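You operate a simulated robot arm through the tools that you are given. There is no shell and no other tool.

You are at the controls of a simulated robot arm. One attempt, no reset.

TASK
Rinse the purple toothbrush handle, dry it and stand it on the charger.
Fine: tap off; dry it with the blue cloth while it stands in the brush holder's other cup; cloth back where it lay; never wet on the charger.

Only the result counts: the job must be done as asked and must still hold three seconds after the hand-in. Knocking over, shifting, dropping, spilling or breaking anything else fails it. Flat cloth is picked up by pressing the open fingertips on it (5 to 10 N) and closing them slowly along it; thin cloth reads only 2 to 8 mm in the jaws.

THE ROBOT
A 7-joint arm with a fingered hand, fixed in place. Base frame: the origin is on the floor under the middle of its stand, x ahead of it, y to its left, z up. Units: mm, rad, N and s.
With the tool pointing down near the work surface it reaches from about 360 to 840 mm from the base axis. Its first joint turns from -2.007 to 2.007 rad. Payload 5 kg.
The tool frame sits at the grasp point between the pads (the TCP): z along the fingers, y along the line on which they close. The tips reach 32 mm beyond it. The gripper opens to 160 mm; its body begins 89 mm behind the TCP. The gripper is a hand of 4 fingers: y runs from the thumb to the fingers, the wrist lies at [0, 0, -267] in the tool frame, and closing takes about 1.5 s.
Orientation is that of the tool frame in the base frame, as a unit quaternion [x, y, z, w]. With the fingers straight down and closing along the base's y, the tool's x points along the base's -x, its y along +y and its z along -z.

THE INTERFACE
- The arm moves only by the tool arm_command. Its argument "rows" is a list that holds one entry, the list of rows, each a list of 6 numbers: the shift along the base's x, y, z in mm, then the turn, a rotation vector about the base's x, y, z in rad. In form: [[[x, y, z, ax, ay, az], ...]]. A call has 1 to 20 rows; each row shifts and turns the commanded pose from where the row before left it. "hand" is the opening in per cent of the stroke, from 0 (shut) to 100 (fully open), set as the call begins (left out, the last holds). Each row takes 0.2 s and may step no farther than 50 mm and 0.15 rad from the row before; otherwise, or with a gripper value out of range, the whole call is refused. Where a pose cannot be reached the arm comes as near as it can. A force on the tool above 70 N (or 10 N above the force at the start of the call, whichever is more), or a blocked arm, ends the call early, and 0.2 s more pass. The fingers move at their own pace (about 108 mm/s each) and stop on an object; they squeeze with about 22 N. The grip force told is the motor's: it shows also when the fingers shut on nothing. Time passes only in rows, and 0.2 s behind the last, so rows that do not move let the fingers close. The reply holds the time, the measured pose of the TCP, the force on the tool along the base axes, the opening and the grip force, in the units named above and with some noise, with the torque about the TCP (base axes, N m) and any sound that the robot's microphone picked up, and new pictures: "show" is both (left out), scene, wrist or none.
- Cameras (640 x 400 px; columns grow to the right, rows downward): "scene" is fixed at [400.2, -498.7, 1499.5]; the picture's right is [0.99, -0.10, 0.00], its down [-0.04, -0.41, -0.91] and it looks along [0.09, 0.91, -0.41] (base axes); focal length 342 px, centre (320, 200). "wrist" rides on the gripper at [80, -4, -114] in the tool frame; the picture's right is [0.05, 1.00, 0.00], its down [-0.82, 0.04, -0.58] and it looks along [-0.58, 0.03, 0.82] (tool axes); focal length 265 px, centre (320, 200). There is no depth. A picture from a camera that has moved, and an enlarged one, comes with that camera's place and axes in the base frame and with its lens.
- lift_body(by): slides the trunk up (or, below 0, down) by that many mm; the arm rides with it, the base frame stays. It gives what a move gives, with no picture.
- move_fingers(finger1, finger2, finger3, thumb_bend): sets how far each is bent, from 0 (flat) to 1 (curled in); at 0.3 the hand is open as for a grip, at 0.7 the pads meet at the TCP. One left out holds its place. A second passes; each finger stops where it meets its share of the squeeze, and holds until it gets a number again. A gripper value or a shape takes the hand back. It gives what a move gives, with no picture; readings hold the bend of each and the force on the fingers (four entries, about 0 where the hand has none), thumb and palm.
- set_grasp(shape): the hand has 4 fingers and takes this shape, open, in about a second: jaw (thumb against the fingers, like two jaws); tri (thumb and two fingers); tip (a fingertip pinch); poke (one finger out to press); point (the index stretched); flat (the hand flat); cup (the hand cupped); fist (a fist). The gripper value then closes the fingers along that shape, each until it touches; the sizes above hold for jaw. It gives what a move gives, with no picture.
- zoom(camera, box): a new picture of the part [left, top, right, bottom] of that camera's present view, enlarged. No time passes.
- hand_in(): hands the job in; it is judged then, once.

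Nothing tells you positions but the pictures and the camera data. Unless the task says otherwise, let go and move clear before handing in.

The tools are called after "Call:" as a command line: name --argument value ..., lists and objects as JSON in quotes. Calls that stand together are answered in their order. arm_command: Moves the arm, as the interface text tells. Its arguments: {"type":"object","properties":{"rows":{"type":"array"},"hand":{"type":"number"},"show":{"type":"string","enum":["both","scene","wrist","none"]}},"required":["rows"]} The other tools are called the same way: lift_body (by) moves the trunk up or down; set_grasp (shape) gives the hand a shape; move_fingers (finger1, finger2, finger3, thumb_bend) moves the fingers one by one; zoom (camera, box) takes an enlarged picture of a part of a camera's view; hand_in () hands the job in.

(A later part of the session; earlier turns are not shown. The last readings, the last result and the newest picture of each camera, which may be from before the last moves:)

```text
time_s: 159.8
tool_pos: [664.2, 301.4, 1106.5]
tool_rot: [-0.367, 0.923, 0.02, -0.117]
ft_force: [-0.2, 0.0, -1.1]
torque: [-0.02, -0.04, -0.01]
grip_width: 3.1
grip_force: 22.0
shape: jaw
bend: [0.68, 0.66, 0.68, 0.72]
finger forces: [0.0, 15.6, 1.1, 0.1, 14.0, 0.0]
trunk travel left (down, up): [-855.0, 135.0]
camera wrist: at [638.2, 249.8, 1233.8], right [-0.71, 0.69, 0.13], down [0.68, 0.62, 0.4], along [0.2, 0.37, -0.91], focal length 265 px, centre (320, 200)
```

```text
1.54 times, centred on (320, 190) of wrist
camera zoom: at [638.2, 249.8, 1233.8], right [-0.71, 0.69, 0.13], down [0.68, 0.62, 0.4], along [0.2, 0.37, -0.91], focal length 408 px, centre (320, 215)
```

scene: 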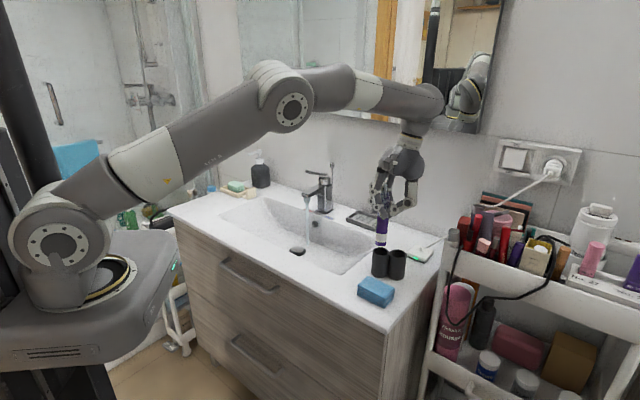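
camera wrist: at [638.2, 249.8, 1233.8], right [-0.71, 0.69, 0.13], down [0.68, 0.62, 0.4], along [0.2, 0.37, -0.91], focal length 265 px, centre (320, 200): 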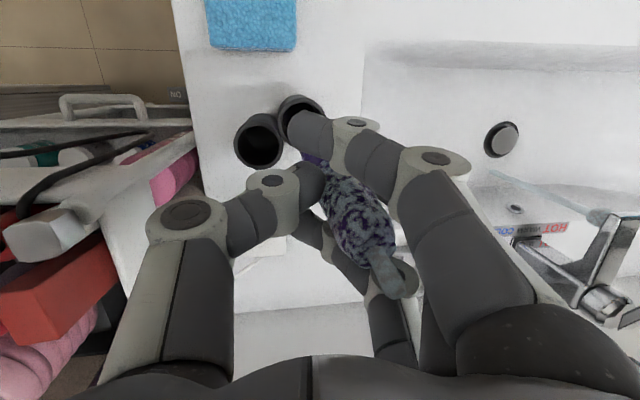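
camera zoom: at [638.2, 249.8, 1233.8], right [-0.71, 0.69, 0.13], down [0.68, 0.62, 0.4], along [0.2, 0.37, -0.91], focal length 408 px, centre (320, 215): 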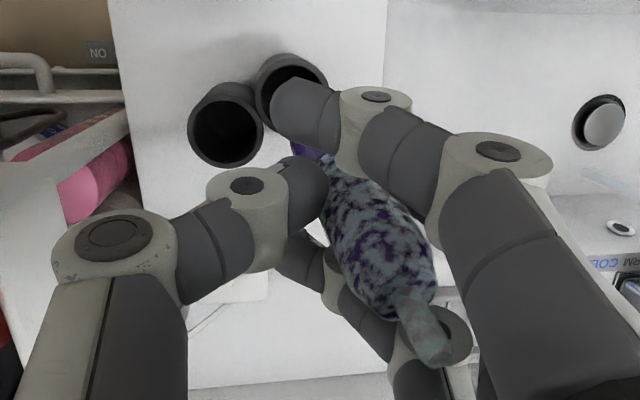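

Call:
arm_command --rows '[[[-0.5, -11, 0, 0.06, 0, 0], [0, 0, 0, 0, 0, 0], [0, 0, -8, 0, 0, 0], [0, 0, -5, 0, 0, 0]]]' --show "both"

Call:
zoom --camera "scene" --box '[355, 200, 415, 270]'

Call:
zoom --camera "wrist" --box '[200, 60, 440, 320]'

```text
time_s: 160.8
tool_pos: [665.6, 290.0, 1094.4]
tool_rot: [-0.371, 0.921, 0.047, -0.106]
ft_force: [-0.1, -0.1, -1.6]
torque: [-0.03, -0.04, 0.0]
grip_width: 2.9
grip_force: 22.6
shape: jaw
bend: [0.68, 0.66, 0.68, 0.72]
finger forces: [0.0, 15.5, 1.2, 0.1, 14.2, 0.0]
trunk travel left (down, up): [-855.0, 135.0]
camera wrist: at [637.7, 230.6, 1217.3], right [-0.71, 0.68, 0.17], down [0.68, 0.59, 0.44], along [0.2, 0.43, -0.88], focal length 265 px, centre (320, 200)
```

scene: 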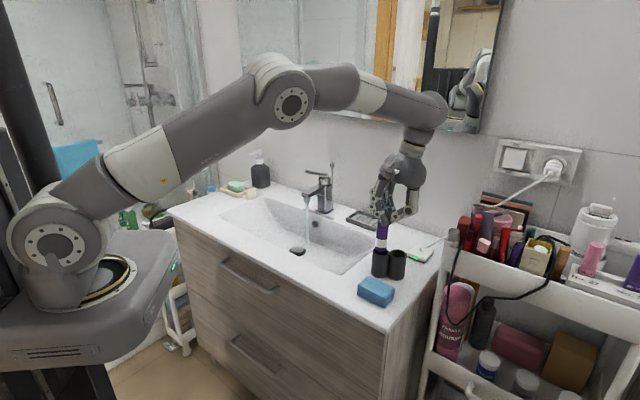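
wrist: 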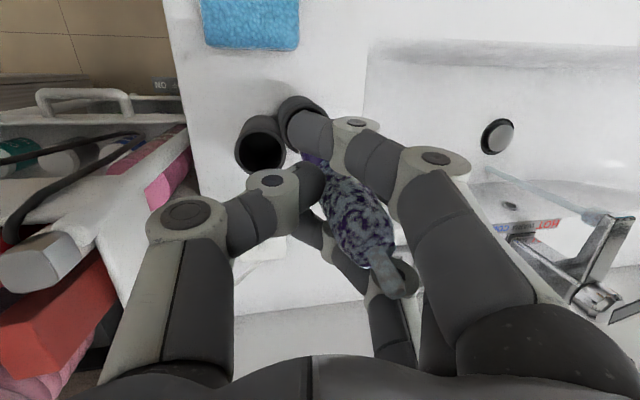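

```text
5.71 times, centred on (385, 235) of scene
camera zoom: at [400.2, -498.7, 1499.5], right [0.99, -0.1, 0.0], down [-0.04, -0.41, -0.91], along [0.09, 0.91, -0.41], focal length 1953 px, centre (-51, 0)
```

zoom: 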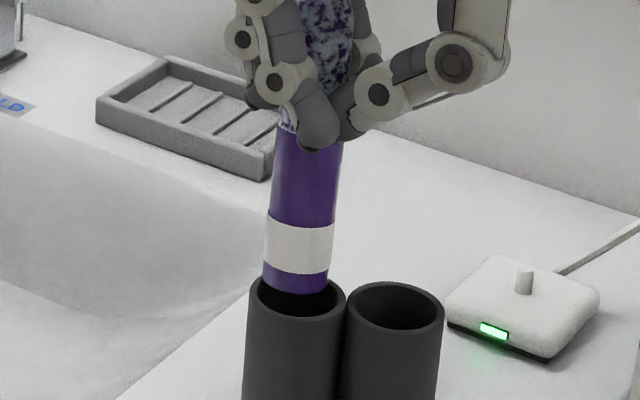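

```text
1.54 times, centred on (320, 190) of wrist
camera zoom: at [637.7, 230.6, 1217.3], right [-0.71, 0.68, 0.17], down [0.68, 0.59, 0.44], along [0.2, 0.43, -0.88], focal length 408 px, centre (320, 215)
```

zoom: 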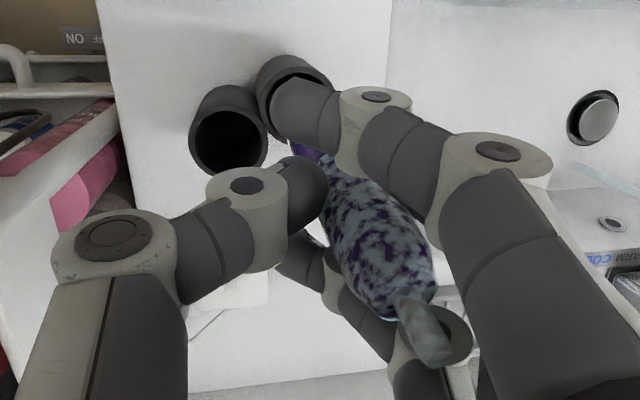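

Aligned now, with the base centred over the opening. I'll lower in small steps.

Call:
arm_command --rows '[[[0, 0, -8, 0, 0, 0], [0, 0, -10, 0, 0, 0], [0, 0, -10, 0, 0, 0], [0, 0, 0, 0, 0, 0]]]' --show "none"

Call:
zoom --camera "scene" --box '[355, 200, 415, 270]'

```text
time_s: 161.8
tool_pos: [665.7, 289.7, 1064.6]
tool_rot: [-0.37, 0.922, 0.047, -0.106]
ft_force: [0.8, 0.8, -0.7]
torque: [-0.03, -0.01, 0.01]
grip_width: 3.4
grip_force: 21.9
shape: jaw
bend: [0.68, 0.67, 0.69, 0.72]
finger forces: [0.0, 14.3, 3.4, 0.0, 13.2, 0.0]
trunk travel left (down, up): [-855.0, 135.0]
```

```text
5.71 times, centred on (385, 235) of scene
camera zoom: at [400.2, -498.7, 1499.5], right [0.99, -0.1, 0.0], down [-0.04, -0.41, -0.91], along [0.09, 0.91, -0.41], focal length 1953 px, centre (-51, 0)
```

zoom: 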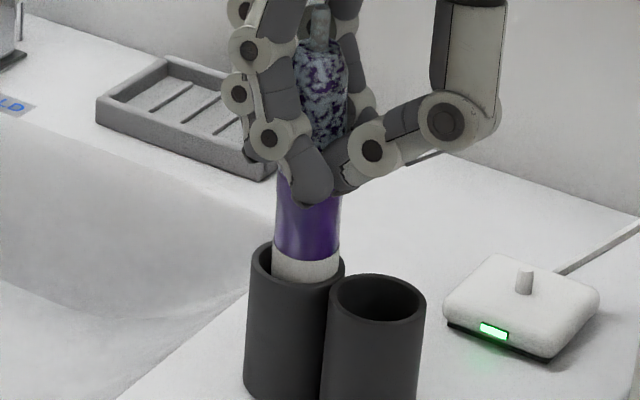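

Call:
arm_command --rows '[[[0, 0, 0, 0, 0, 0]]]' --show "both"

Call:
zoom --camera "scene" --box '[345, 200, 425, 300]'

Call:
zoom --camera "wrist" --box '[160, 60, 440, 320]'

```text
time_s: 162.2
tool_pos: [664.1, 289.3, 1065.2]
tool_rot: [-0.37, 0.922, 0.047, -0.105]
ft_force: [0.5, 0.3, -0.6]
torque: [-0.06, 0.01, 0.01]
grip_width: 3.0
grip_force: 21.9
shape: jaw
bend: [0.68, 0.67, 0.69, 0.72]
finger forces: [0.0, 14.5, 3.3, 0.1, 13.4, 0.0]
trunk travel left (down, up): [-855.0, 135.0]
camera wrist: at [637.5, 230.9, 1189.0], right [-0.71, 0.68, 0.17], down [0.68, 0.59, 0.44], along [0.2, 0.43, -0.88], focal length 265 px, centre (320, 200)
```

scene: 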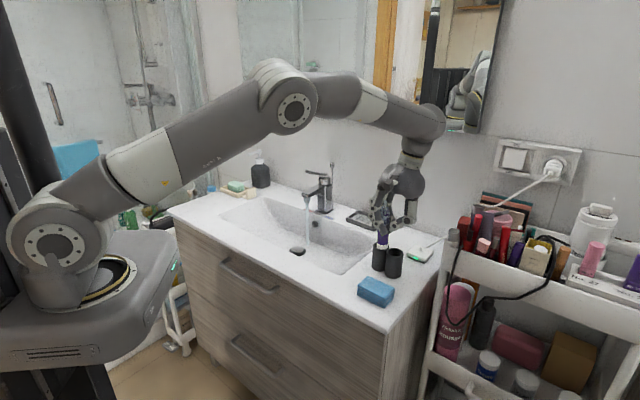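
wrist: 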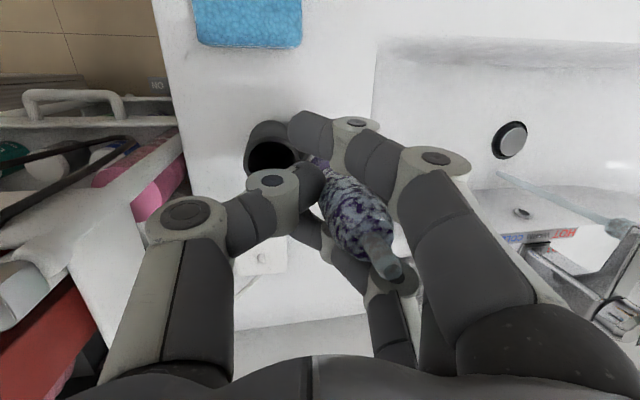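

```text
4.00 times, centred on (385, 250) of scene
camera zoom: at [400.2, -498.7, 1499.5], right [0.99, -0.1, 0.0], down [-0.04, -0.41, -0.91], along [0.09, 0.91, -0.41], focal length 1367 px, centre (60, 0)
```

zoom: 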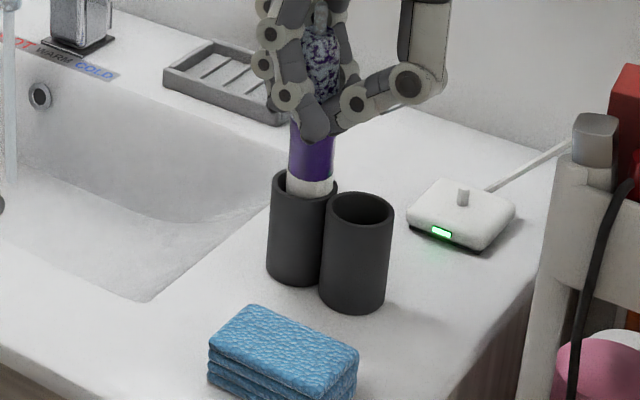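

```text
1.54 times, centred on (300, 190) of wrist
camera zoom: at [637.5, 230.9, 1189.0], right [-0.71, 0.68, 0.17], down [0.68, 0.59, 0.44], along [0.2, 0.43, -0.88], focal length 408 px, centre (351, 215)
```

zoom: 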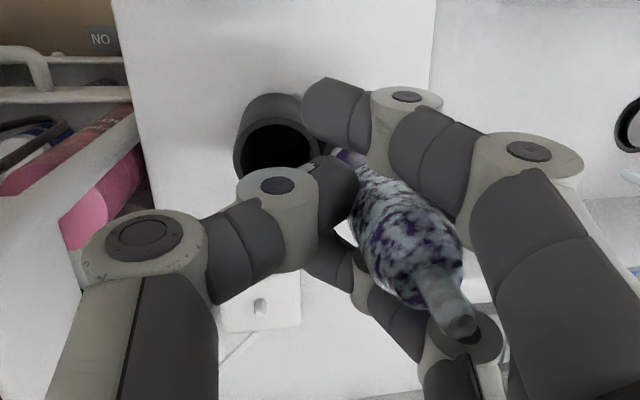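

The holder slid as the base slipped in, but it is upright and the handle is now inside the cup. I'll continue lowering gently.

Call:
arm_command --rows '[[[0, 0, -6, 0, 0, 0], [0, 0, -6, 0, 0, 0], [0, 0, -6, 0, 0, 0], [0, 0, 0, 0, 0, 0]]]' --show "none"

Call:
zoom --camera "scene" --box '[345, 200, 425, 300]'

```text
time_s: 163.2
tool_pos: [664.7, 290.8, 1047.4]
tool_rot: [-0.371, 0.921, 0.047, -0.106]
ft_force: [0.0, 0.3, -2.2]
torque: [-0.01, 0.07, 0.0]
grip_width: 3.6
grip_force: 22.3
shape: jaw
bend: [0.68, 0.67, 0.69, 0.72]
finger forces: [0.1, 14.5, 3.6, 0.1, 13.0, 0.0]
trunk travel left (down, up): [-855.0, 135.0]
```

```text
4.00 times, centred on (385, 250) of scene
camera zoom: at [400.2, -498.7, 1499.5], right [0.99, -0.1, 0.0], down [-0.04, -0.41, -0.91], along [0.09, 0.91, -0.41], focal length 1367 px, centre (60, 0)
```

zoom: 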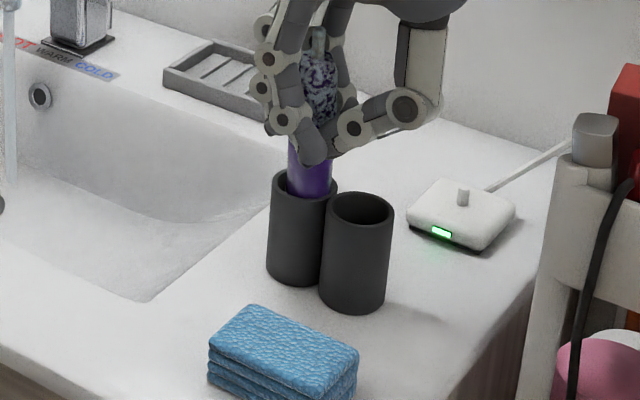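

Call:
arm_command --rows '[[[0, 0, -6, 0, 0, 0], [0, 0, -6, 0, 0, 0], [0, 0, -5, 0, 0, 0], [0, 0, -4, 0, 0, 0], [0, 0, 0, 0, 0, 0]]]' --show "none"

Call:
zoom --camera "scene" --box '[345, 200, 425, 300]'

```text
time_s: 164.4
tool_pos: [664.6, 290.1, 1026.5]
tool_rot: [-0.371, 0.921, 0.047, -0.106]
ft_force: [-0.4, 1.9, 0.7]
torque: [0.02, 0.07, 0.0]
grip_width: 3.3
grip_force: 21.9
shape: jaw
bend: [0.68, 0.67, 0.69, 0.72]
finger forces: [0.0, 14.9, 4.2, 0.1, 11.8, 0.1]
trunk travel left (down, up): [-855.0, 135.0]
```

```text
4.00 times, centred on (385, 250) of scene
camera zoom: at [400.2, -498.7, 1499.5], right [0.99, -0.1, 0.0], down [-0.04, -0.41, -0.91], along [0.09, 0.91, -0.41], focal length 1367 px, centre (60, 0)
```

zoom: 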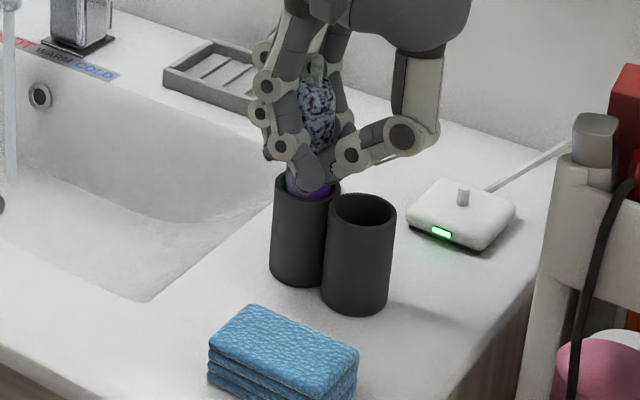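

Call:
arm_command --rows '[[[0, 0, 0, 0, 0, 0], [0, 0, 0, 0, 0, 0], [0, 0, 0, 0, 0, 0], [0, 0, 0, 0, 0, 0]]]' --hand 40 --show "none"

Call:
arm_command --rows '[[[0, 0, 30, 0, 0, 0], [0, 0, 40, 0, 0, 0], [0, 0, 40, 0, 0, 0], [0, 0, 20, 0, 0, 0], [0, 0, 0, 0, 0, 0]]]' --show "both"

Call:
zoom --camera "scene" --box '[345, 200, 425, 300]'

```text
time_s: 165.4
tool_pos: [664.6, 289.9, 1026.2]
tool_rot: [-0.371, 0.921, 0.047, -0.105]
ft_force: [-0.5, -0.6, 0.3]
torque: [0.0, -0.02, 0.02]
grip_width: 63.5
grip_force: 0.1
shape: jaw
bend: [0.73, 0.73, 0.73, 0.7]
finger forces: [0.0, 0.1, 0.1, 0.0, 0.0, 0.0]
trunk travel left (down, up): [-855.0, 135.0]
```

```text
time_s: 166.6
tool_pos: [664.3, 290.5, 1157.3]
tool_rot: [-0.371, 0.921, 0.048, -0.107]
ft_force: [0.6, 0.0, -0.5]
torque: [0.0, 0.01, -0.01]
grip_width: 63.4
grip_force: 0.0
shape: jaw
bend: [0.73, 0.73, 0.73, 0.7]
finger forces: [0.0, 0.0, 0.1, 0.0, 0.1, 0.0]
trunk travel left (down, up): [-855.0, 135.0]
camera wrist: at [637.1, 231.1, 1280.4], right [-0.71, 0.68, 0.17], down [0.68, 0.59, 0.44], along [0.2, 0.43, -0.88], focal length 265 px, centre (320, 200)
```

scene: 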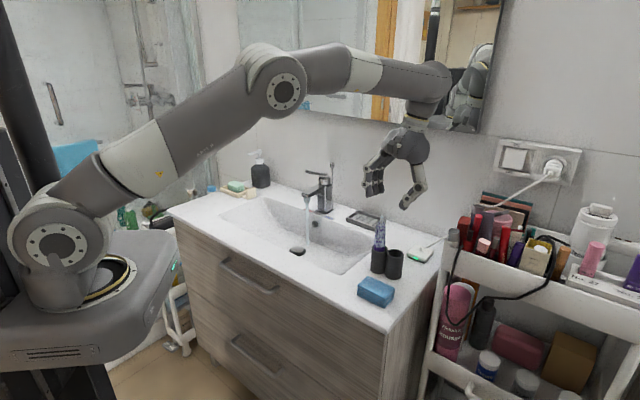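
wrist: 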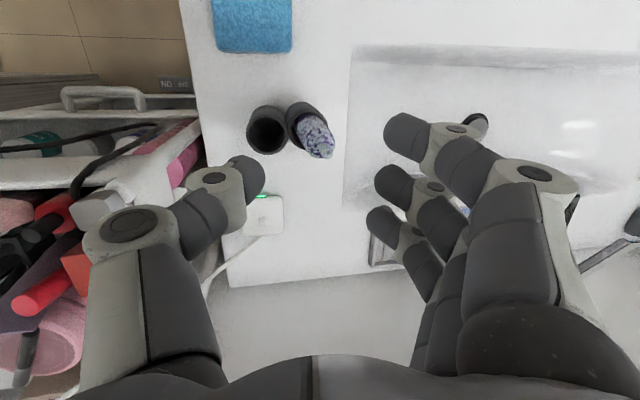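

```text
4.00 times, centred on (385, 250) of scene
camera zoom: at [400.2, -498.7, 1499.5], right [0.99, -0.1, 0.0], down [-0.04, -0.41, -0.91], along [0.09, 0.91, -0.41], focal length 1367 px, centre (60, 0)
```

zoom: 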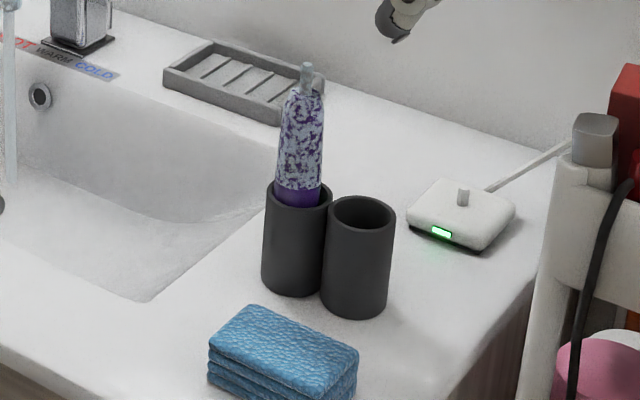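

The handle stands in the other cup. I'll take a close look at its surface before turning the tap off.

Call:
zoom --camera "scene" --box '[365, 210, 400, 255]'

Call:
zoom --camera "wrist" --box '[240, 90, 350, 200]'

Call:
zoom --camera "scene" --box '[290, 160, 350, 250]'

```text
8.89 times, centred on (382, 232) of scene
camera zoom: at [400.2, -498.7, 1499.5], right [0.99, -0.1, 0.0], down [-0.04, -0.41, -0.91], along [0.09, 0.91, -0.41], focal length 3038 px, centre (-236, -89)
```

zoom: 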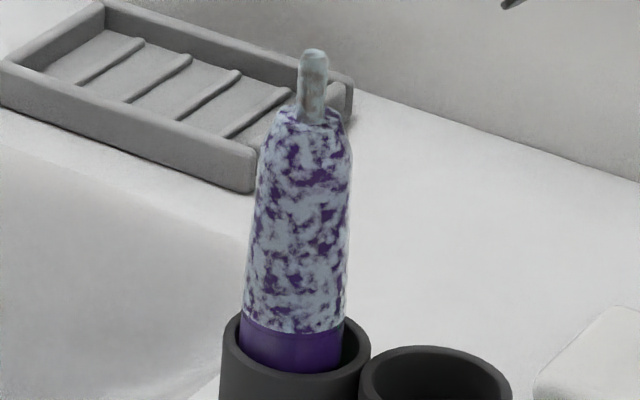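

```text
3.64 times, centred on (295, 145) of wrist
camera zoom: at [637.1, 231.1, 1280.4], right [-0.71, 0.68, 0.17], down [0.68, 0.59, 0.44], along [0.2, 0.43, -0.88], focal length 965 px, centre (411, 400)
```

zoom: 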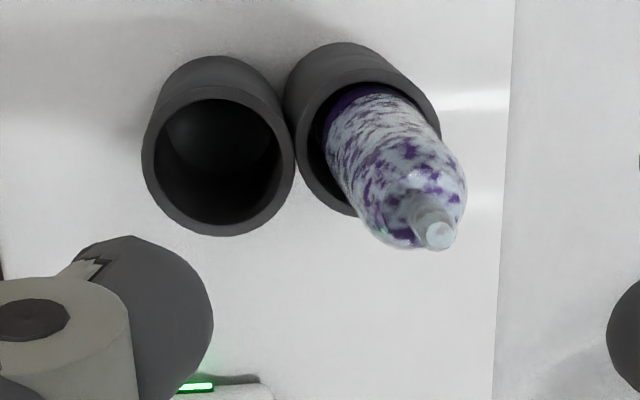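

```text
4.44 times, centred on (320, 205) of scene
camera zoom: at [400.2, -498.7, 1499.5], right [0.99, -0.1, 0.0], down [-0.04, -0.41, -0.91], along [0.09, 0.91, -0.41], focal length 1519 px, centre (320, 178)
```

zoom: 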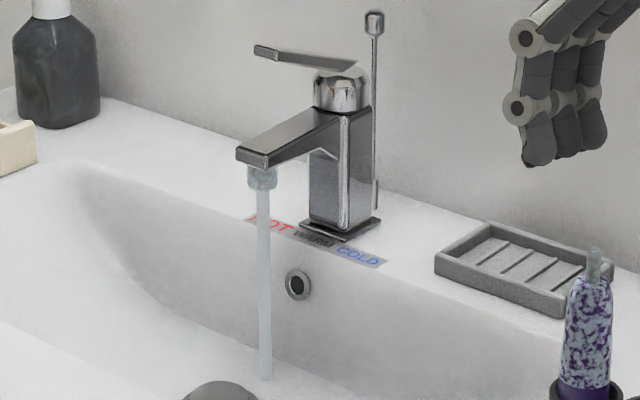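

The coating now is blue-grey like the water itself, and the cream residue is gone, so the handle is rinsed and wet. Next I'll turn the tap off by raising the trunk, moving over the lever with closed fingers and pressing it down.

Call:
lift_body --by 75

Call:
arm_command --rows '[[[-21.1, 39.2, -9, -0.0029, -0.1161, 0.0097], [-21.1, 39.2, -9, -0.0029, -0.1161, 0.0097], [-21.1, 39.2, -9, 0, 0, 0], [-21.1, 39.2, -9, 0, 0, 0], [-21.1, 39.2, -9, 0, 0, 0], [-21.1, 39.2, -9, 0, 0, 0], [-21.1, 39.2, -9, 0, 0, 0], [-21.1, 39.2, -9, 0, 0, 0], [-21.1, 39.2, -9, 0, 0, 0], [0, 0, 0, 0, 0, 0], [0, 0, 0, 0, 0, 0]]]' --hand 0 --show "both"

```text
time_s: 167.7
tool_pos: [664.8, 289.9, 1230.5]
tool_rot: [-0.371, 0.921, 0.047, -0.107]
ft_force: [-0.3, 0.2, 0.8]
torque: [0.0, 0.0, 0.02]
grip_width: 63.7
grip_force: 0.1
shape: jaw
bend: [0.73, 0.73, 0.73, 0.7]
finger forces: [0.1, 0.1, 0.0, 0.1, 0.1, 0.0]
trunk travel left (down, up): [-930.0, 60.0]
```

```text
time_s: 170.1
tool_pos: [473.4, 644.9, 1149.6]
tool_rot: [-0.383, 0.924, -0.001, -0.001]
ft_force: [0.6, 0.1, 0.1]
torque: [-0.04, -0.03, 0.0]
grip_width: 0.4
grip_force: 21.6
shape: jaw
bend: [0.68, 0.63, 0.68, 0.67]
finger forces: [0.0, 0.1, 0.0, 0.0, 0.1, 0.1]
trunk travel left (down, up): [-930.0, 60.0]
camera wrist: at [420.2, 585.0, 1264.6], right [-0.74, 0.67, 0.0], down [0.55, 0.61, 0.58], along [0.39, 0.43, -0.82], focal length 265 px, centre (320, 200)
```

scene: 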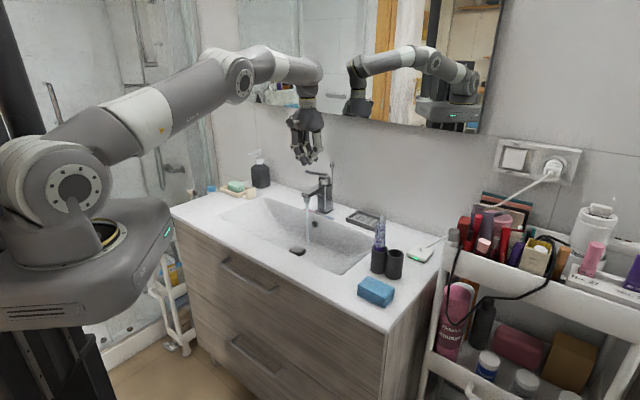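
wrist: 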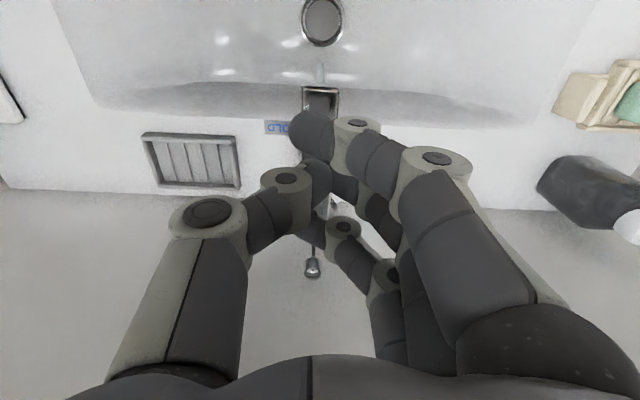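

Call:
arm_command --rows '[[[0, 0, -15, 0, 0, 0], [0, 0, -10, 0, 0, 0], [0, 0, -5, 0, 0, 0], [0, 0, -5, 0, 0, 0], [0, 0, -5, 0, 0, 0]]]' --show "wrist"

Call:
zoom --camera "scene" --box '[280, 130, 360, 250]'

```text
time_s: 171.3
tool_pos: [474.3, 642.8, 1109.5]
tool_rot: [-0.382, 0.924, 0.0, 0.0]
ft_force: [0.3, 0.0, 0.1]
torque: [-0.01, -0.01, -0.03]
grip_width: 0.0
grip_force: 22.0
shape: jaw
bend: [0.68, 0.63, 0.68, 0.67]
finger forces: [0.1, 0.1, 0.0, 0.0, 0.1, 0.0]
trunk travel left (down, up): [-930.0, 60.0]
camera wrist: at [420.3, 584.0, 1224.6], right [-0.74, 0.67, 0.0], down [0.55, 0.61, 0.58], along [0.39, 0.43, -0.82], focal length 265 px, centre (320, 200)
```

wrist: 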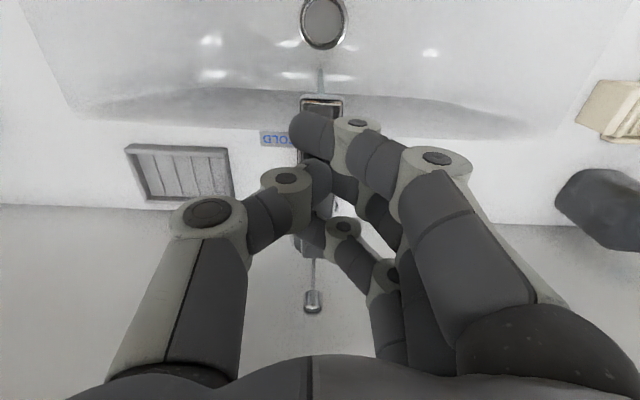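

```text
3.33 times, centred on (320, 190) of scene
camera zoom: at [400.2, -498.7, 1499.5], right [0.99, -0.1, 0.0], down [-0.04, -0.41, -0.91], along [0.09, 0.91, -0.41], focal length 1139 px, centre (320, 233)
```

zoom: 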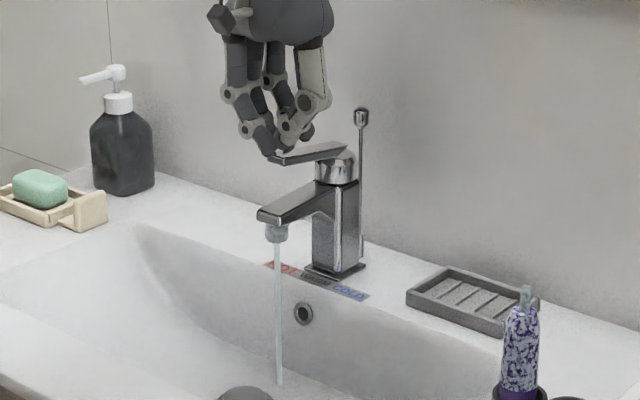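

Call:
arm_command --rows '[[[0, 0, -4, 0, 0, 0], [0, 0, -4, 0, 0, 0], [0, 0, -4, 0, 0, 0], [0, 0, 0, 0, 0, 0]]]' --show "none"

Call:
zoom --camera "scene" --box '[280, 130, 360, 250]'

```text
time_s: 172.3
tool_pos: [474.0, 643.1, 1101.2]
tool_rot: [-0.382, 0.924, 0.002, 0.002]
ft_force: [1.4, 1.0, 20.6]
torque: [0.11, 0.22, -0.04]
grip_width: 0.2
grip_force: 21.4
shape: jaw
bend: [0.68, 0.66, 0.68, 0.67]
finger forces: [0.0, 40.3, 0.0, 0.0, 0.0, 0.0]
trunk travel left (down, up): [-930.0, 60.0]
```

```text
3.33 times, centred on (320, 190) of scene
camera zoom: at [400.2, -498.7, 1499.5], right [0.99, -0.1, 0.0], down [-0.04, -0.41, -0.91], along [0.09, 0.91, -0.41], focal length 1139 px, centre (320, 233)
```

zoom: 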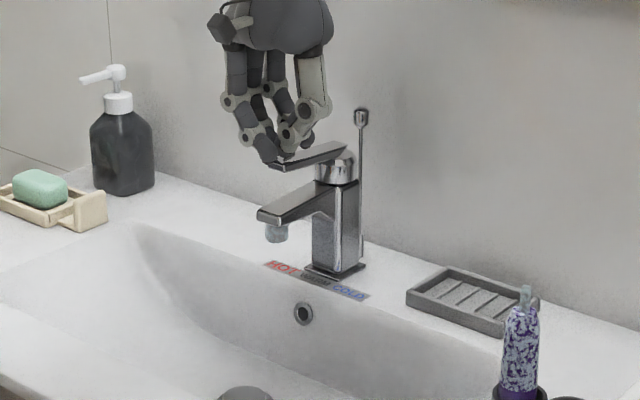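

The water has stopped and the tap is off. Next I'll rise and travel to above the blue cloth, turning the hand 180° on the way.

Call:
arm_command --rows '[[[0, 0, 20, 0, 0, 0], [0, 0, 30, 0, 0, 0], [6.4, -20.4, 0, 0, 0, -0.1428], [6.4, -20.4, 0, 0, 0, -0.1428], [6.4, -20.4, 0, 0, 0, -0.1428], [6.4, -20.4, 0, 0, 0, -0.1428], [6.4, -20.4, 0, 0, 0, -0.1428], [6.4, -20.4, 0, 0, 0, -0.1428], [6.4, -20.4, 0, 0, 0, -0.1428], [6.4, -20.4, 0, 0, 0, -0.1428], [6.4, -20.4, 0, 0, 0, -0.1428], [6.4, -20.4, 0, 0, 0, -0.1428], [6.4, -20.4, 0, 0, 0, -0.1428], [0, 0, 0, 0, 0, 0]]]' --show "scene"

Call:
arm_command --rows '[[[6.4, -20.4, 0, 0, 0, -0.1428], [6.4, -20.4, 0, 0, 0, -0.1428], [6.4, -20.4, 0, 0, 0, -0.1428], [6.4, -20.4, 0, 0, 0, -0.1428], [6.4, -20.4, 0, 0, 0, -0.1428], [6.4, -20.4, 0, 0, 0, -0.1428], [6.4, -20.4, 0, 0, 0, -0.1428], [6.4, -20.4, 0, 0, 0, -0.1428], [6.4, -20.4, 0, 0, 0, -0.1428], [6.4, -20.4, 0, 0, 0, -0.1428], [6.4, -20.4, 0, 0, 0, -0.1428], [0, 0, 0, 0, 0, 0], [0, 0, 0, 0, 0, 0]]]' --hand 85 --show "both"

```text
time_s: 175.3
tool_pos: [543.3, 418.7, 1148.6]
tool_rot: [0.383, 0.924, 0.0, 0.001]
ft_force: [0.1, 0.4, -0.8]
torque: [-0.03, 0.01, -0.01]
grip_width: 0.0
grip_force: 22.3
shape: jaw
bend: [0.68, 0.63, 0.68, 0.67]
finger forces: [0.1, 0.0, 0.1, 0.1, 0.0, 0.1]
trunk travel left (down, up): [-930.0, 60.0]
```

scene: 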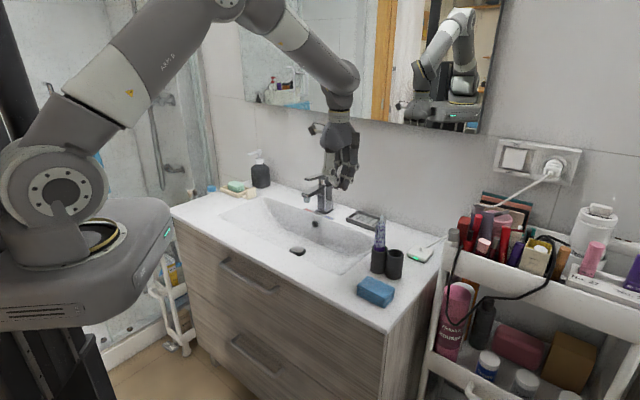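

```text
time_s: 178.1
tool_pos: [615.1, 195.0, 1149.1]
tool_rot: [0.924, 0.382, 0.0, -0.001]
ft_force: [0.4, -0.4, 0.3]
torque: [0.06, -0.01, -0.02]
grip_width: 135.9
grip_force: 0.2
shape: jaw
bend: [0.54, 0.54, 0.54, 0.5]
finger forces: [0.0, 0.1, 0.0, 0.1, 0.0, 0.0]
trunk travel left (down, up): [-930.0, 60.0]
camera wrist: at [669.1, 254.4, 1263.4], right [0.74, -0.67, 0.0], down [-0.55, -0.61, 0.58], along [-0.39, -0.43, -0.82], focal length 265 px, centre (320, 200)
```

scene: 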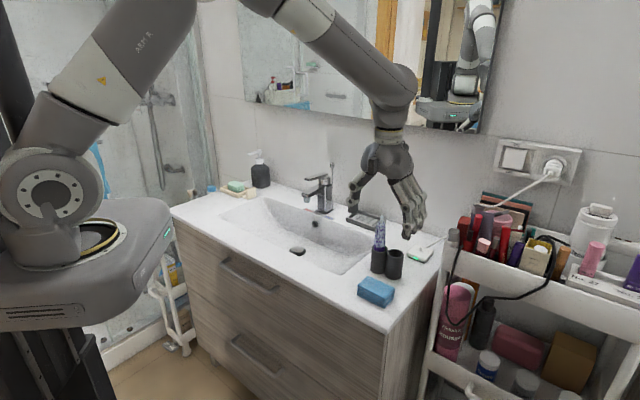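
wrist: 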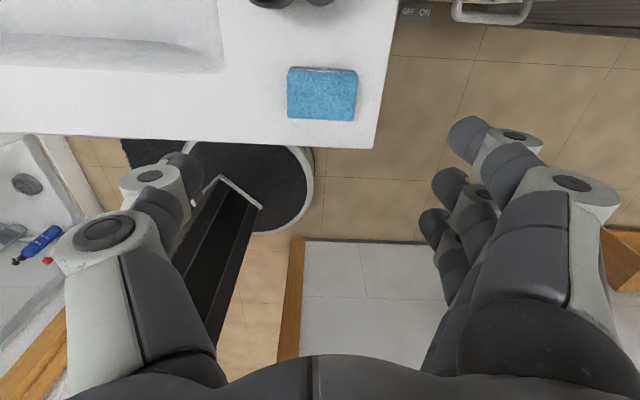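

Call:
zoom --camera "wrist" --box '[270, 50, 380, 140]'

Call:
zoom --camera "scene" --box '[345, 225, 435, 315]'

```text
4.44 times, centred on (325, 95) of wrist
camera zoom: at [669.1, 254.4, 1263.4], right [0.74, -0.67, 0.0], down [-0.55, -0.61, 0.58], along [-0.39, -0.43, -0.82], focal length 1180 px, centre (298, 667)
```

zoom: 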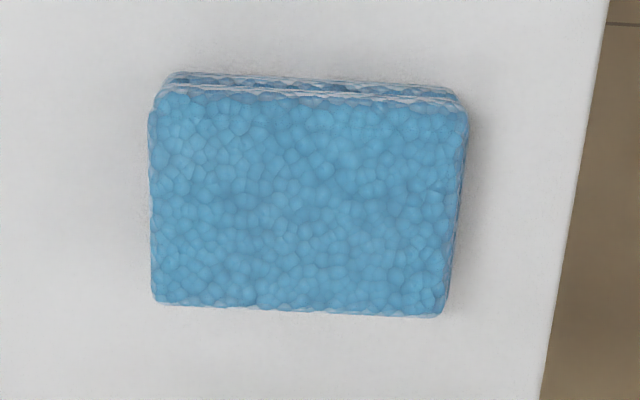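

```text
4.44 times, centred on (390, 270) of scene
camera zoom: at [400.2, -498.7, 1499.5], right [0.99, -0.1, 0.0], down [-0.04, -0.41, -0.91], along [0.09, 0.91, -0.41], focal length 1519 px, centre (9, -111)
```

zoom: 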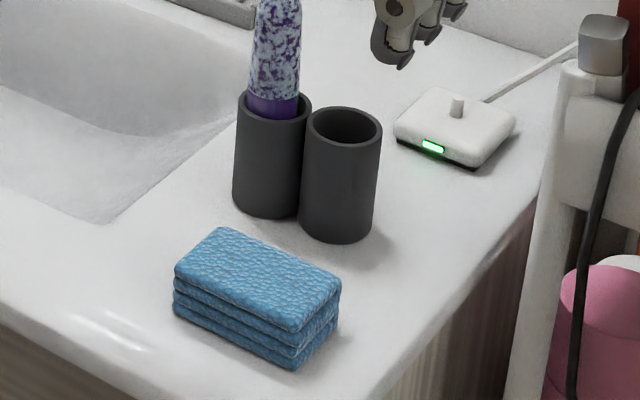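

The cloth's centre is at (615.7,192.9), 80 × 54 mm with its top at z≈933. I'll lower onto it using the trunk and check the finger positions.

Call:
arm_command --rows '[[[0.5, -2.2, 0, 0, 0, 0], [0, 0, 0, 0, 0, 0]]]' --show "none"

Call:
lift_body --by -195

Call:
arm_command --rows '[[[0, 0, 0, 0, 0, 0]]]' --show "both"

Call:
zoom --camera "scene" --box '[335, 210, 435, 320]'

```text
time_s: 178.7
tool_pos: [615.7, 193.1, 1148.5]
tool_rot: [0.924, 0.383, 0.0, -0.001]
ft_force: [1.2, 0.2, -0.3]
torque: [0.02, 0.01, 0.02]
grip_width: 135.9
grip_force: 0.0
shape: jaw
bend: [0.54, 0.54, 0.54, 0.5]
finger forces: [0.0, 0.0, 0.0, 0.0, 0.1, 0.0]
trunk travel left (down, up): [-930.0, 60.0]
```

```text
time_s: 180.8
tool_pos: [615.1, 192.3, 953.6]
tool_rot: [0.924, 0.383, 0.0, 0.001]
ft_force: [-0.3, 0.3, -0.9]
torque: [0.01, -0.01, -0.02]
grip_width: 135.7
grip_force: 0.1
shape: jaw
bend: [0.54, 0.54, 0.54, 0.5]
finger forces: [0.0, 0.0, 0.0, 0.1, 0.0, 0.0]
trunk travel left (down, up): [-735.0, 255.0]
```

```text
time_s: 181.2
tool_pos: [615.4, 191.2, 953.3]
tool_rot: [0.924, 0.383, 0.0, 0.0]
ft_force: [0.1, 0.6, -0.1]
torque: [0.01, -0.03, -0.01]
grip_width: 135.8
grip_force: 0.0
shape: jaw
bend: [0.54, 0.54, 0.54, 0.5]
finger forces: [0.0, 0.1, 0.1, 0.1, 0.0, 0.1]
trunk travel left (down, up): [-735.0, 255.0]
camera wrist: at [669.6, 252.4, 1068.5], right [0.74, -0.67, 0.0], down [-0.55, -0.61, 0.58], along [-0.39, -0.43, -0.82], focal length 265 px, centre (320, 200)
```

scene: 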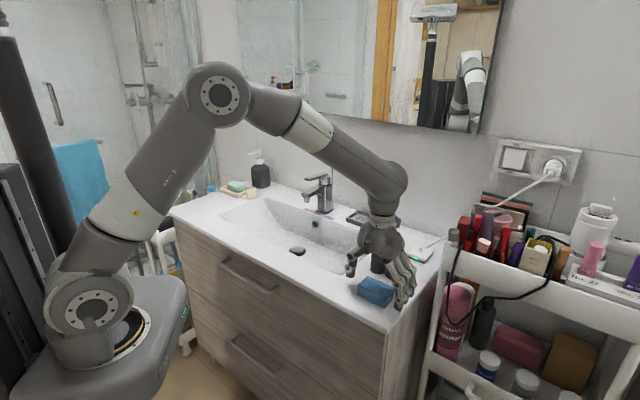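
wrist: 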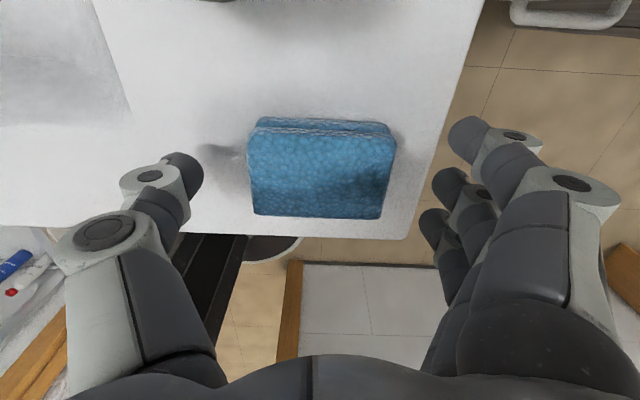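

```text
3.64 times, centred on (385, 265) of scene
camera zoom: at [400.2, -498.7, 1499.5], right [0.99, -0.1, 0.0], down [-0.04, -0.41, -0.91], along [0.09, 0.91, -0.41], focal length 1243 px, centre (84, -36)
```

zoom: 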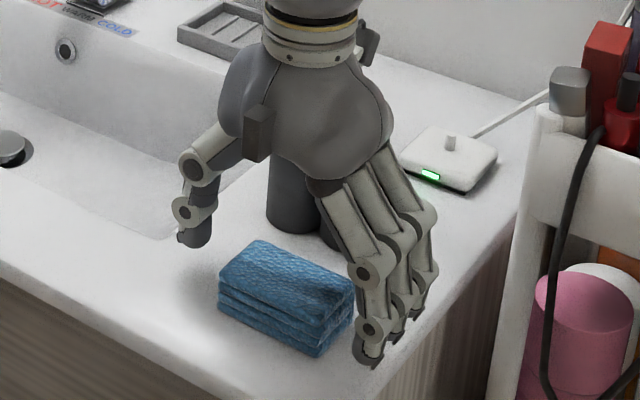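

Call:
arm_command --rows '[[[0, 1, -9, 0, 0, 0], [0, 0, 0, 0, 0, 0], [0, 0, 0, 0, 0, 0]]]' --hand 56 --show "wrist"

Call:
arm_command --rows '[[[0, 0, 0, 0, 0, 0], [0, 0, 0, 0, 0, 0], [0, 0, 0, 0, 0, 0]]]' --hand 44 --show "both"

Call:
zoom --camera "scene" --box '[335, 210, 435, 320]'

```text
time_s: 182.0
tool_pos: [615.6, 193.1, 943.8]
tool_rot: [0.924, 0.383, -0.001, 0.0]
ft_force: [0.4, -0.6, 0.1]
torque: [-0.02, 0.01, 0.01]
grip_width: 90.2
grip_force: 0.0
shape: jaw
bend: [0.72, 0.72, 0.72, 0.7]
finger forces: [0.1, 0.0, 0.0, 0.0, 0.1, 0.0]
trunk travel left (down, up): [-735.0, 255.0]
camera wrist: at [669.6, 253.3, 1059.6], right [0.74, -0.67, 0.0], down [-0.55, -0.61, 0.58], along [-0.39, -0.43, -0.82], focal length 265 px, centre (320, 200)
```

wrist: 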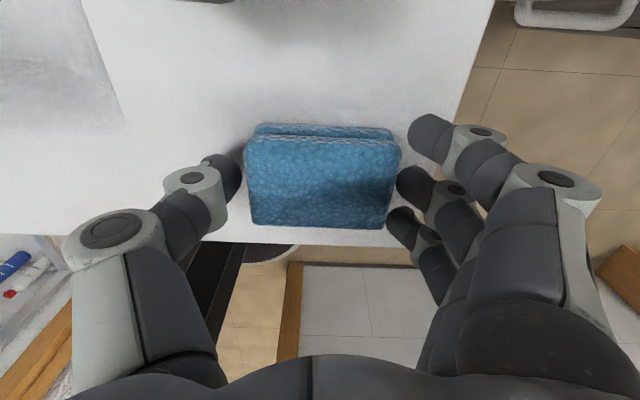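

```text
time_s: 182.8
tool_pos: [615.3, 193.6, 945.1]
tool_rot: [0.924, 0.382, 0.0, 0.0]
ft_force: [0.2, 0.1, -0.3]
torque: [-0.01, 0.0, -0.02]
grip_width: 78.8
grip_force: 21.7
shape: jaw
bend: [0.73, 0.73, 0.73, 0.7]
finger forces: [6.1, 6.6, 6.6, 0.0, 19.7, 0.0]
trunk travel left (down, up): [-735.0, 255.0]
camera wrist: at [669.6, 253.4, 1059.6], right [0.74, -0.67, 0.0], down [-0.55, -0.61, 0.58], along [-0.39, -0.43, -0.82], focal length 265 px, centre (320, 200)
```

scene: 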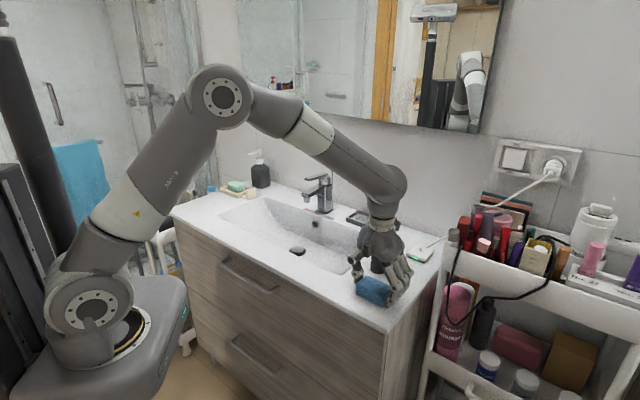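
wrist: 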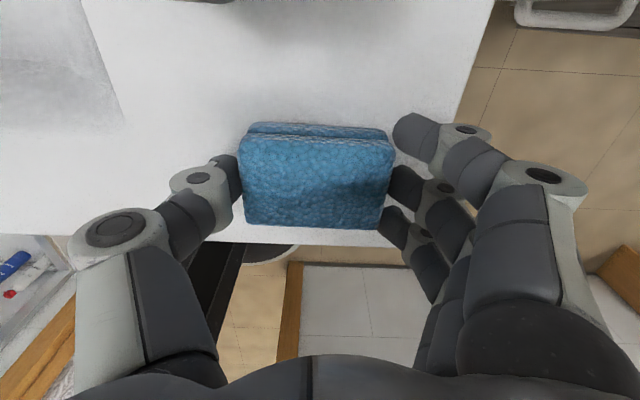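

```text
3.64 times, centred on (385, 265) of scene
camera zoom: at [400.2, -498.7, 1499.5], right [0.99, -0.1, 0.0], down [-0.04, -0.41, -0.91], along [0.09, 0.91, -0.41], focal length 1243 px, centre (84, -36)
```

zoom: 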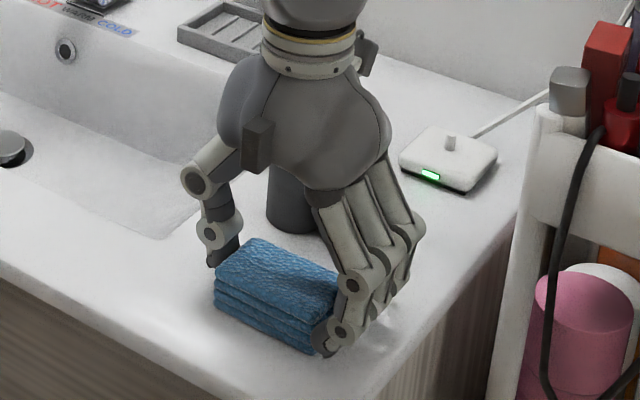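

The cloth is gripped firmly and evenly. I'll lift it straight up, then tilt the hand to face the wall with the cloth's flat face forward.

Call:
arm_command --rows '[[[0, 0, 15, 0, 0, 0], [0, 0, 30, 0, 0, 0], [0, 0, 40, 0, 0, 0], [-10, -10, 40, 0, 0, 0], [-10, -10, 20, 0, 0, 0], [0, 0, 0, 0, 0, 0]]]' --hand 40 --show "wrist"

Call:
arm_command --rows '[[[-2, 2, 0, 0.099, -0.099, 0], [-2, 2, 0, 0.099, -0.099, 0], [-2, 2, 0, 0.099, -0.099, 0], [-2, 2, 0, 0.099, -0.099, 0], [-2, 2, 0, 0.099, -0.099, 0], [-2, 2, 0, 0.099, -0.099, 0], [-2, 2, 0, 0.099, -0.099, 0], [-2, 2, 0, 0.099, -0.099, 0], [-2, 2, 0, 0.099, -0.099, 0], [-2, 2, 0, 0.099, -0.099, 0], [0, 0, 0, 0, 0, 0], [0, 0, 0, 0, 0, 0]]]' --show "both"

```text
time_s: 184.2
tool_pos: [595.7, 172.9, 1089.6]
tool_rot: [0.924, 0.383, 0.0, -0.001]
ft_force: [0.0, -1.0, 0.0]
torque: [0.03, 0.0, 0.05]
grip_width: 79.1
grip_force: 21.7
shape: jaw
bend: [0.73, 0.73, 0.73, 0.7]
finger forces: [6.2, 6.6, 6.6, 0.0, 19.7, 0.1]
trunk travel left (down, up): [-735.0, 255.0]
camera wrist: at [649.2, 233.0, 1204.9], right [0.74, -0.67, 0.0], down [-0.55, -0.61, 0.58], along [-0.39, -0.43, -0.82], focal length 265 px, centre (320, 200)
```

wrist: 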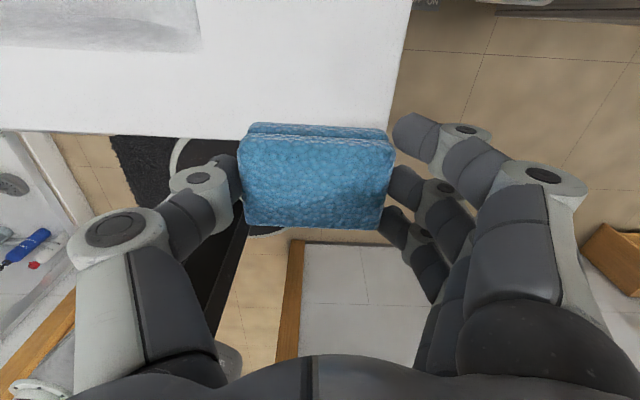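

```text
time_s: 186.8
tool_pos: [576.1, 191.7, 1089.0]
tool_rot: [0.707, 0.292, 0.595, -0.246]
ft_force: [0.6, 0.0, -0.1]
torque: [-0.02, 0.02, 0.0]
grip_width: 78.2
grip_force: 22.4
shape: jaw
bend: [0.73, 0.73, 0.73, 0.7]
finger forces: [6.5, 6.4, 6.5, 0.1, 19.2, 0.1]
trunk travel left (down, up): [-735.0, 255.0]
camera wrist: at [503.3, 127.0, 1189.2], right [0.71, -0.7, 0.05], down [-0.47, -0.53, -0.71], along [0.52, 0.48, -0.71], focal length 265 px, centre (320, 200)
```

scene: 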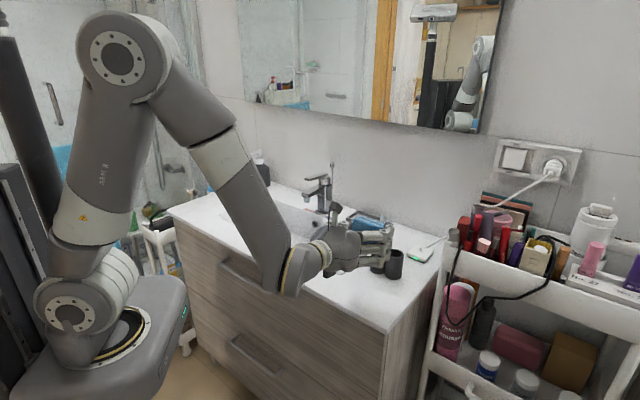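
wrist: 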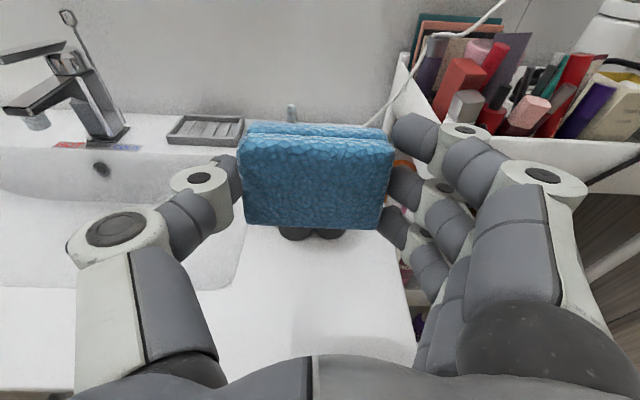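

The cloth faces the handle now. I'll line up with the handle (axis ≈ (649,302)) at its wet zone and approach to just short of contact.

Call:
arm_command --rows '[[[-9.4, 9.4, -28.5, 0, 0, 0], [-9.4, 9.4, -28.5, 0, 0, 0], [14, 14, 0, 0, 0, 0], [14, 14, 0, 0, 0, 0], [12, 12, 0, 0, 0, 0], [0, 0, 0, 0, 0, 0]]]' --show "both"

Call:
zoom --camera "scene" --box '[340, 200, 430, 310]'

Call:
zoom --camera "wrist" --box '[180, 60, 460, 300]'

```text
time_s: 188.2
tool_pos: [597.7, 250.6, 1033.4]
tool_rot: [0.707, 0.292, 0.595, -0.247]
ft_force: [-0.7, -0.1, -0.8]
torque: [-0.05, 0.0, -0.04]
grip_width: 78.3
grip_force: 22.4
shape: jaw
bend: [0.73, 0.73, 0.73, 0.7]
finger forces: [6.4, 6.5, 6.3, 0.0, 19.4, 0.0]
trunk travel left (down, up): [-735.0, 255.0]
camera wrist: at [524.9, 185.4, 1132.4], right [0.71, -0.7, 0.05], down [-0.47, -0.53, -0.7], along [0.52, 0.48, -0.71], focal length 265 px, centre (320, 200)
```

scene: 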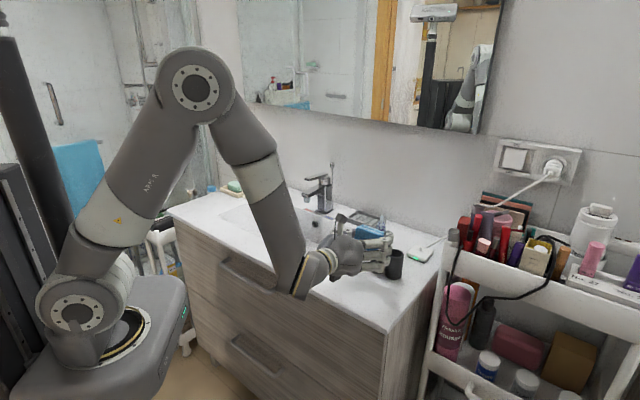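
wrist: 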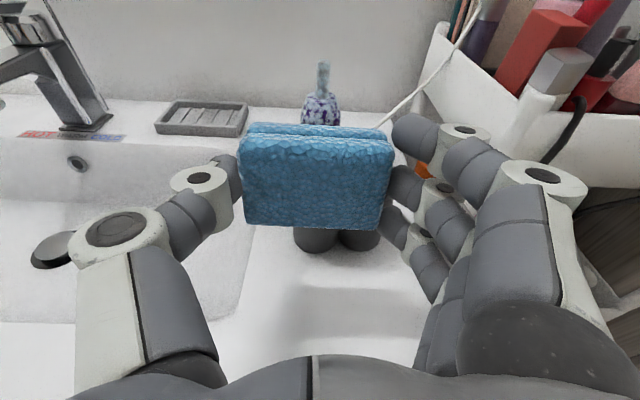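

```text
3.64 times, centred on (385, 255) of scene
camera zoom: at [400.2, -498.7, 1499.5], right [0.99, -0.1, 0.0], down [-0.04, -0.41, -0.91], along [0.09, 0.91, -0.41], focal length 1243 px, centre (84, 0)
```

zoom: 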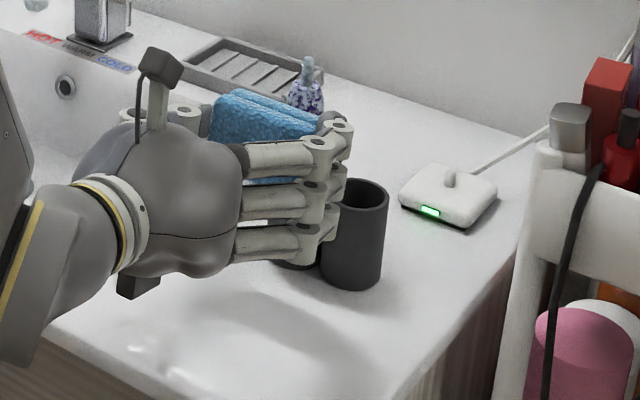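

```text
1.67 times, centred on (320, 180) of wrist
camera zoom: at [524.9, 185.4, 1132.4], right [0.71, -0.7, 0.05], down [-0.47, -0.53, -0.7], along [0.52, 0.48, -0.71], focal length 442 px, centre (320, 233)
```

zoom: 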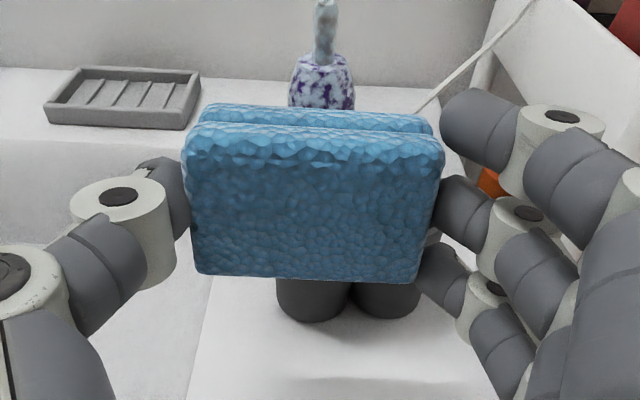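

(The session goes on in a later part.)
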